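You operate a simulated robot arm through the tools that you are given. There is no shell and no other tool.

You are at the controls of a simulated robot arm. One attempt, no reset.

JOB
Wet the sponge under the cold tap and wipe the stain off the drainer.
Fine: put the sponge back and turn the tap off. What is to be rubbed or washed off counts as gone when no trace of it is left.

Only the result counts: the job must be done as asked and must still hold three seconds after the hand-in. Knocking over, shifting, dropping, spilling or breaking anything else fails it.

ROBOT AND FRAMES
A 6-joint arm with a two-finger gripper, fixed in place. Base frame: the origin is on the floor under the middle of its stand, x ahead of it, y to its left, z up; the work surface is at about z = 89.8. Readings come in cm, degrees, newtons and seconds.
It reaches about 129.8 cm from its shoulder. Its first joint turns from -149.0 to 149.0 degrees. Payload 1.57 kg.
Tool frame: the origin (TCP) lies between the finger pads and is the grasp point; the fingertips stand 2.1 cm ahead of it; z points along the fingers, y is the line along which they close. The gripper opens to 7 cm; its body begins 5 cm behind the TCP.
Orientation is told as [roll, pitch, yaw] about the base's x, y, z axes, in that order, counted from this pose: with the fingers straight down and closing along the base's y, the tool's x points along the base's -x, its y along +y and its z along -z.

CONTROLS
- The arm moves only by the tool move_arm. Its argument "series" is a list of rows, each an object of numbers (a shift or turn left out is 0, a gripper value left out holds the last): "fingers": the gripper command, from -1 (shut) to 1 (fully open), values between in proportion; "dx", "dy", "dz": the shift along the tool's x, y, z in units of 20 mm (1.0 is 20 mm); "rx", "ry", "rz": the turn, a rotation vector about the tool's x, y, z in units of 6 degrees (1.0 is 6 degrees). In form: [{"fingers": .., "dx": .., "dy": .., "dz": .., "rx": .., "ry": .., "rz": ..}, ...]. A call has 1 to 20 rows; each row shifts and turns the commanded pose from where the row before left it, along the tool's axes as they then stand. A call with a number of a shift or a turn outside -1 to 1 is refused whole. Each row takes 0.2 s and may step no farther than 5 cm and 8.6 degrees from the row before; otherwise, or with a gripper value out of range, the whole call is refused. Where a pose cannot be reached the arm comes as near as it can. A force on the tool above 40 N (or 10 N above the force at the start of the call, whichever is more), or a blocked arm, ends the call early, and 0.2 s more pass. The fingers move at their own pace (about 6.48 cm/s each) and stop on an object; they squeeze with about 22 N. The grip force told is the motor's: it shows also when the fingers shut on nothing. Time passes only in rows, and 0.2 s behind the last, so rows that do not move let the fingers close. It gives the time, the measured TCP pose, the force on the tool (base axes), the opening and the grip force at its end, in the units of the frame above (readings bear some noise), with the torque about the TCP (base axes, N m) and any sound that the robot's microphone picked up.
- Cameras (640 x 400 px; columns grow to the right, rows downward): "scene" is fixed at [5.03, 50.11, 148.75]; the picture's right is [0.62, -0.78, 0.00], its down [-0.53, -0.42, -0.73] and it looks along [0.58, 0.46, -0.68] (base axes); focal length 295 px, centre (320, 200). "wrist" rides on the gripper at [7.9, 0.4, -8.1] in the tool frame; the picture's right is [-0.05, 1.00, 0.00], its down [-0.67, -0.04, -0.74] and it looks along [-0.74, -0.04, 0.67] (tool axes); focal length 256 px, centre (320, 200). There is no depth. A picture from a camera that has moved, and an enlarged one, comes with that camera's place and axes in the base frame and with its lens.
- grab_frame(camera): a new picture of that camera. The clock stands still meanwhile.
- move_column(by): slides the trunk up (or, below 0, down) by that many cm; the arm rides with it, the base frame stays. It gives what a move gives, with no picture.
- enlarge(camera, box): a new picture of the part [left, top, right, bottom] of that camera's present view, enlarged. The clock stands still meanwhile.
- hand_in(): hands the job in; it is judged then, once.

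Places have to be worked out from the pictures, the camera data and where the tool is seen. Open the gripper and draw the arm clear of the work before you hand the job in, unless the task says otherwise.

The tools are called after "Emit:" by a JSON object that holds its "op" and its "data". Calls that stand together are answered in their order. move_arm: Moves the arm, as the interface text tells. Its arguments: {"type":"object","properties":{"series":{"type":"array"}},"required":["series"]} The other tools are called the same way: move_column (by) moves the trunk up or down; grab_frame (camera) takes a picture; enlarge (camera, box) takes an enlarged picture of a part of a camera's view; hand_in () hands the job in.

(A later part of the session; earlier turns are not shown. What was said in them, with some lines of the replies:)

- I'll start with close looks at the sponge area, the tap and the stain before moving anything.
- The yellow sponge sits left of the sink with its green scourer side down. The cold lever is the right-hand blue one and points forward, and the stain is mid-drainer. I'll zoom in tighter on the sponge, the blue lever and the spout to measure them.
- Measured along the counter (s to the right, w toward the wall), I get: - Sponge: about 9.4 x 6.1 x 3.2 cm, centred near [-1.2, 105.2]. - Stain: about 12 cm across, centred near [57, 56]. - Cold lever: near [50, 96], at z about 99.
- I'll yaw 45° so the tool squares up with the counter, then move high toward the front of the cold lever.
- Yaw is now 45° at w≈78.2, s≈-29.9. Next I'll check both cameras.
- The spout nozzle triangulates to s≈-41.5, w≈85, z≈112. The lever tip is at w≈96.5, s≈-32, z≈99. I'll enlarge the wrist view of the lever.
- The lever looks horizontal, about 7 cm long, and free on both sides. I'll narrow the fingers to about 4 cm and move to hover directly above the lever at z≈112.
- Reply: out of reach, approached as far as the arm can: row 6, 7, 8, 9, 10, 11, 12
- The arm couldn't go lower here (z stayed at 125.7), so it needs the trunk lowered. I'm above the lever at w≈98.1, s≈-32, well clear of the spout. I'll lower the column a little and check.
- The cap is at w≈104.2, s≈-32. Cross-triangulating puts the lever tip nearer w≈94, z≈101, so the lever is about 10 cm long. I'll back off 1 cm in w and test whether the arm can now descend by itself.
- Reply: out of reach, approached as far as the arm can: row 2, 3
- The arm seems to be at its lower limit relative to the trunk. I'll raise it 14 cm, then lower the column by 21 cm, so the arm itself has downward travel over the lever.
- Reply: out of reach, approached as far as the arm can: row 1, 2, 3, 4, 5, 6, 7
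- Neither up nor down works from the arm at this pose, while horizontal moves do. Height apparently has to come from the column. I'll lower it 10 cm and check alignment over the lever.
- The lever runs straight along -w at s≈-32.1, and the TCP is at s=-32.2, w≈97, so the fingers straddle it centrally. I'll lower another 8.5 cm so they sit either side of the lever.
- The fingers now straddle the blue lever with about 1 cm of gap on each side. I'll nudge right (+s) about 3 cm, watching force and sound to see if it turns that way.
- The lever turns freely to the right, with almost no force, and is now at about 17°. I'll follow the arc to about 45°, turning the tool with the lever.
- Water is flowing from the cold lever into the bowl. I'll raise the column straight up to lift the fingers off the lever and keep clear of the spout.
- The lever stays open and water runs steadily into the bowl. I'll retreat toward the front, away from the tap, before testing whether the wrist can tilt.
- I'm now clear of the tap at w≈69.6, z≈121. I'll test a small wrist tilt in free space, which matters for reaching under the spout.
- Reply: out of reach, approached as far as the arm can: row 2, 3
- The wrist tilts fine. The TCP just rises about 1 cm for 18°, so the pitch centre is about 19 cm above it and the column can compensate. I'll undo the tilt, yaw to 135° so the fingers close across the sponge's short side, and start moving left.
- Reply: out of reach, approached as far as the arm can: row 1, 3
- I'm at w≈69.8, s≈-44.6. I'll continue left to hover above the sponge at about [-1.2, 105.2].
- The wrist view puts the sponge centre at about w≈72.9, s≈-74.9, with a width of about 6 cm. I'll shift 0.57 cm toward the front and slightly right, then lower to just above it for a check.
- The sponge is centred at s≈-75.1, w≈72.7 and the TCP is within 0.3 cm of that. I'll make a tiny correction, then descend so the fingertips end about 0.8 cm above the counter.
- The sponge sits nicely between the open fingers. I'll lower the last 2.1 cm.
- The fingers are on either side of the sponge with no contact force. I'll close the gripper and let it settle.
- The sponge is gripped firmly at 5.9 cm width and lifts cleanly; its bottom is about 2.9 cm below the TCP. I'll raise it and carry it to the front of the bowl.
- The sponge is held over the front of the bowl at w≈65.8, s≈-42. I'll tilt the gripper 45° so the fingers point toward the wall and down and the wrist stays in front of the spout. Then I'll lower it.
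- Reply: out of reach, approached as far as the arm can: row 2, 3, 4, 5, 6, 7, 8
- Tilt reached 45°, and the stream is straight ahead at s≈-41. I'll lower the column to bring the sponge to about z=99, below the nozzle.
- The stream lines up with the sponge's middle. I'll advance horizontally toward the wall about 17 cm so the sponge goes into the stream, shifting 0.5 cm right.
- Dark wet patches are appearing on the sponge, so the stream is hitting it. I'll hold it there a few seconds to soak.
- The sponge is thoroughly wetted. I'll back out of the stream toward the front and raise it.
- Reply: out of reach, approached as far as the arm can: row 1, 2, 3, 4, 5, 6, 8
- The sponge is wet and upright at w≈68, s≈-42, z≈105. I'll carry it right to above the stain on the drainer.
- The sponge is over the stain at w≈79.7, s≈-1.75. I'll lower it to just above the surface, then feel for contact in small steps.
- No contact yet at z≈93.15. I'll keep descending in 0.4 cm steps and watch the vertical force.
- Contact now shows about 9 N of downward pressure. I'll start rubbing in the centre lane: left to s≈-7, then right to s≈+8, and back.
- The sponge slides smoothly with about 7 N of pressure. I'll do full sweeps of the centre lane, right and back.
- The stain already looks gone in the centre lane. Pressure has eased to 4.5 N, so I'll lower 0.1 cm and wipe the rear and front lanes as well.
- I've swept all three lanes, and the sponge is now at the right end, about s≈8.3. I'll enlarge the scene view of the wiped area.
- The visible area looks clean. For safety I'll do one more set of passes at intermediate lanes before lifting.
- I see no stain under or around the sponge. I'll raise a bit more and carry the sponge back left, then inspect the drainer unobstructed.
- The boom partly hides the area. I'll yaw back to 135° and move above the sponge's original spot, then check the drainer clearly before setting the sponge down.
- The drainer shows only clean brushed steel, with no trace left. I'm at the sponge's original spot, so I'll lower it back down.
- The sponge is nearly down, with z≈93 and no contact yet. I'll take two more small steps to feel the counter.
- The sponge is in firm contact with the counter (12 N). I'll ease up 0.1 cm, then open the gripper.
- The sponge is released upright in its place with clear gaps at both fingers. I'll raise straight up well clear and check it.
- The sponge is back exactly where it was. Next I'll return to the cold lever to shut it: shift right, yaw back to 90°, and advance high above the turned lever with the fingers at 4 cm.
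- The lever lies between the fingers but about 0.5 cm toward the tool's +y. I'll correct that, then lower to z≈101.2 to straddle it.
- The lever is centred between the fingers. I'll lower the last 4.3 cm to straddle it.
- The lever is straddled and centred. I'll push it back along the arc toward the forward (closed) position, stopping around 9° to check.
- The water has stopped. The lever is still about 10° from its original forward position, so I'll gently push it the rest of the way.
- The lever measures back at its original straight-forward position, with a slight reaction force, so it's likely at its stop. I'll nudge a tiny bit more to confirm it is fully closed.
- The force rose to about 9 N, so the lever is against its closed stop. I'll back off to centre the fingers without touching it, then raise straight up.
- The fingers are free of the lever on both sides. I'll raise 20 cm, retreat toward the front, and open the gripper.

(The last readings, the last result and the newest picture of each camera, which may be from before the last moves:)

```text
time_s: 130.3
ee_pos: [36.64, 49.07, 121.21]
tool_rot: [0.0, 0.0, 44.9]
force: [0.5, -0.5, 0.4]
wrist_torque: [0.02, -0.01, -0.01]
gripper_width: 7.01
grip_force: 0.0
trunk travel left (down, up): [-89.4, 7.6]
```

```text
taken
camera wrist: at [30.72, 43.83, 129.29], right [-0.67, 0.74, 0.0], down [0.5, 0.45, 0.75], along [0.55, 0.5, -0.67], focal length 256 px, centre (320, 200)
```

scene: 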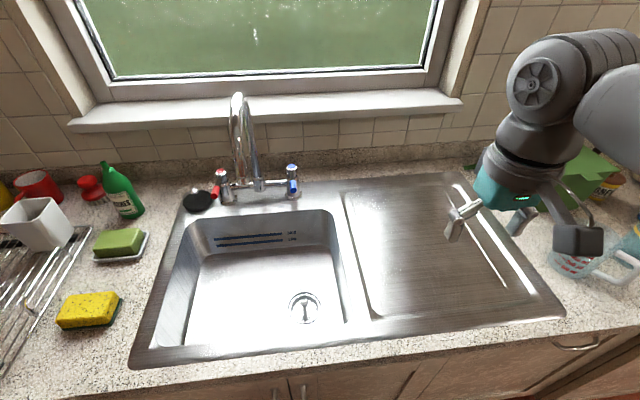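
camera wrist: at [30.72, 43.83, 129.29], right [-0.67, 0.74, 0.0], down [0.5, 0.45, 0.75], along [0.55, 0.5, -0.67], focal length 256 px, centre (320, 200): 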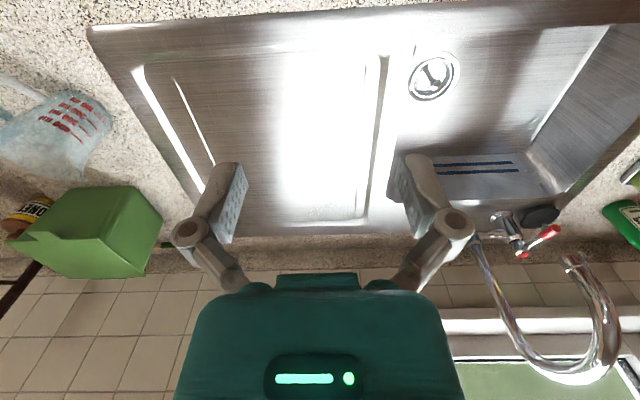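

The tap is off, the sponge is back and the drainer looks clean. I'll do a last close inspection of the former stain area and the tap from both cameras.

Emit:
{"op": "enlarge", "data": {"camera": "scene", "box": [390, 215, 480, 285]}}

Emit:
{"op": "enlarge", "data": {"camera": "scene", "box": [190, 80, 330, 200]}}

Emit:
{"op": "enlarge", "data": {"camera": "wrist", "box": [130, 40, 400, 230]}}

```text
5.71 times, centred on (435, 250) of scene
camera zoom: at [5.03, 50.11, 148.75], right [0.62, -0.78, 0.0], down [-0.53, -0.42, -0.73], along [0.58, 0.46, -0.68], focal length 1684 px, centre (-337, -86)
```

zoom: 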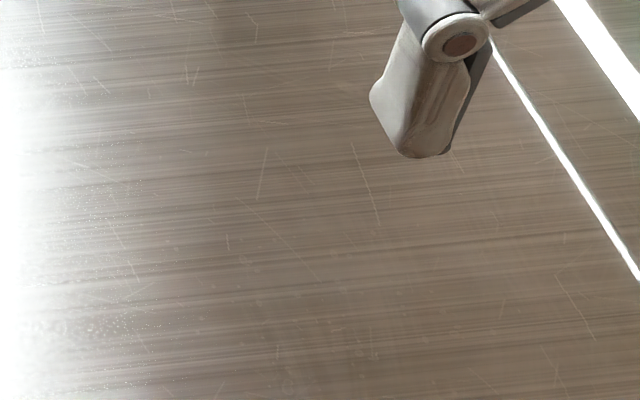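

```text
3.33 times, centred on (260, 140) of scene
camera zoom: at [5.03, 50.11, 148.75], right [0.62, -0.78, 0.0], down [-0.53, -0.42, -0.73], along [0.58, 0.46, -0.68], focal length 982 px, centre (520, 400)
```

zoom: 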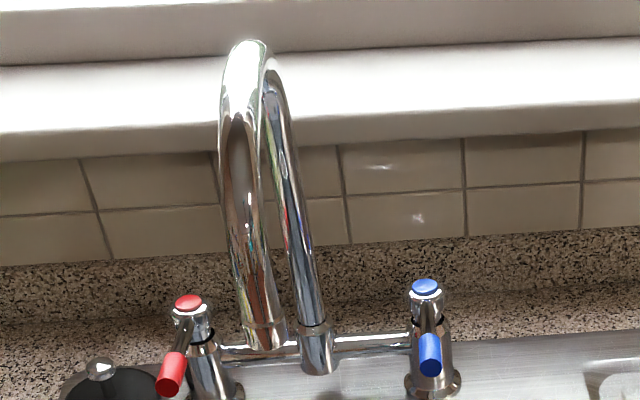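

```text
2.11 times, centred on (265, 135) of wrist
camera zoom: at [30.72, 43.83, 129.29], right [-0.67, 0.74, 0.0], down [0.5, 0.45, 0.75], along [0.55, 0.5, -0.67], focal length 539 px, centre (436, 337)
```

zoom: 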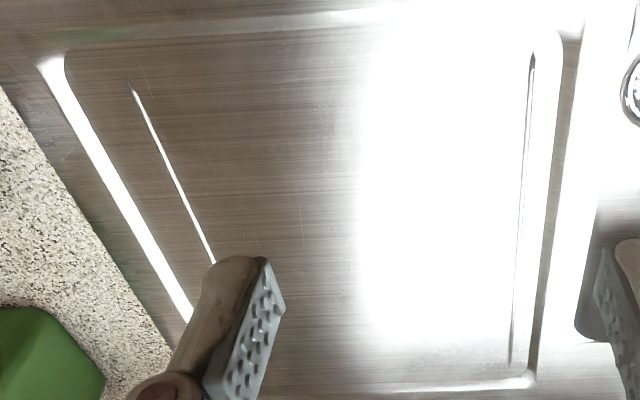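

The drainer shows only clean steel with no trace of the stain. The cold lever is closed with no water running, the sponge is back in its place, and the gripper is open and clear. I'm handing in.

Emit:
{"op": "hand_in", "data": {}}

```text
The job is handed in.
```

The stain is gone from the drainer. I wet the sponge under the cold tap, wiped the whole stained area several times, and found no trace of it in the final close-ups.

- **Tap:** the cold lever is back against its closed stop and no water is running.
- **Sponge:** it is back in its original spot beside the sink, still wet.
- **Everything else:** nothing else on the counter looks moved or spilled in the final pictures.
- **Arm:** the gripper is open and the arm is clear of the work.

The job is handed in; no verdict came back.
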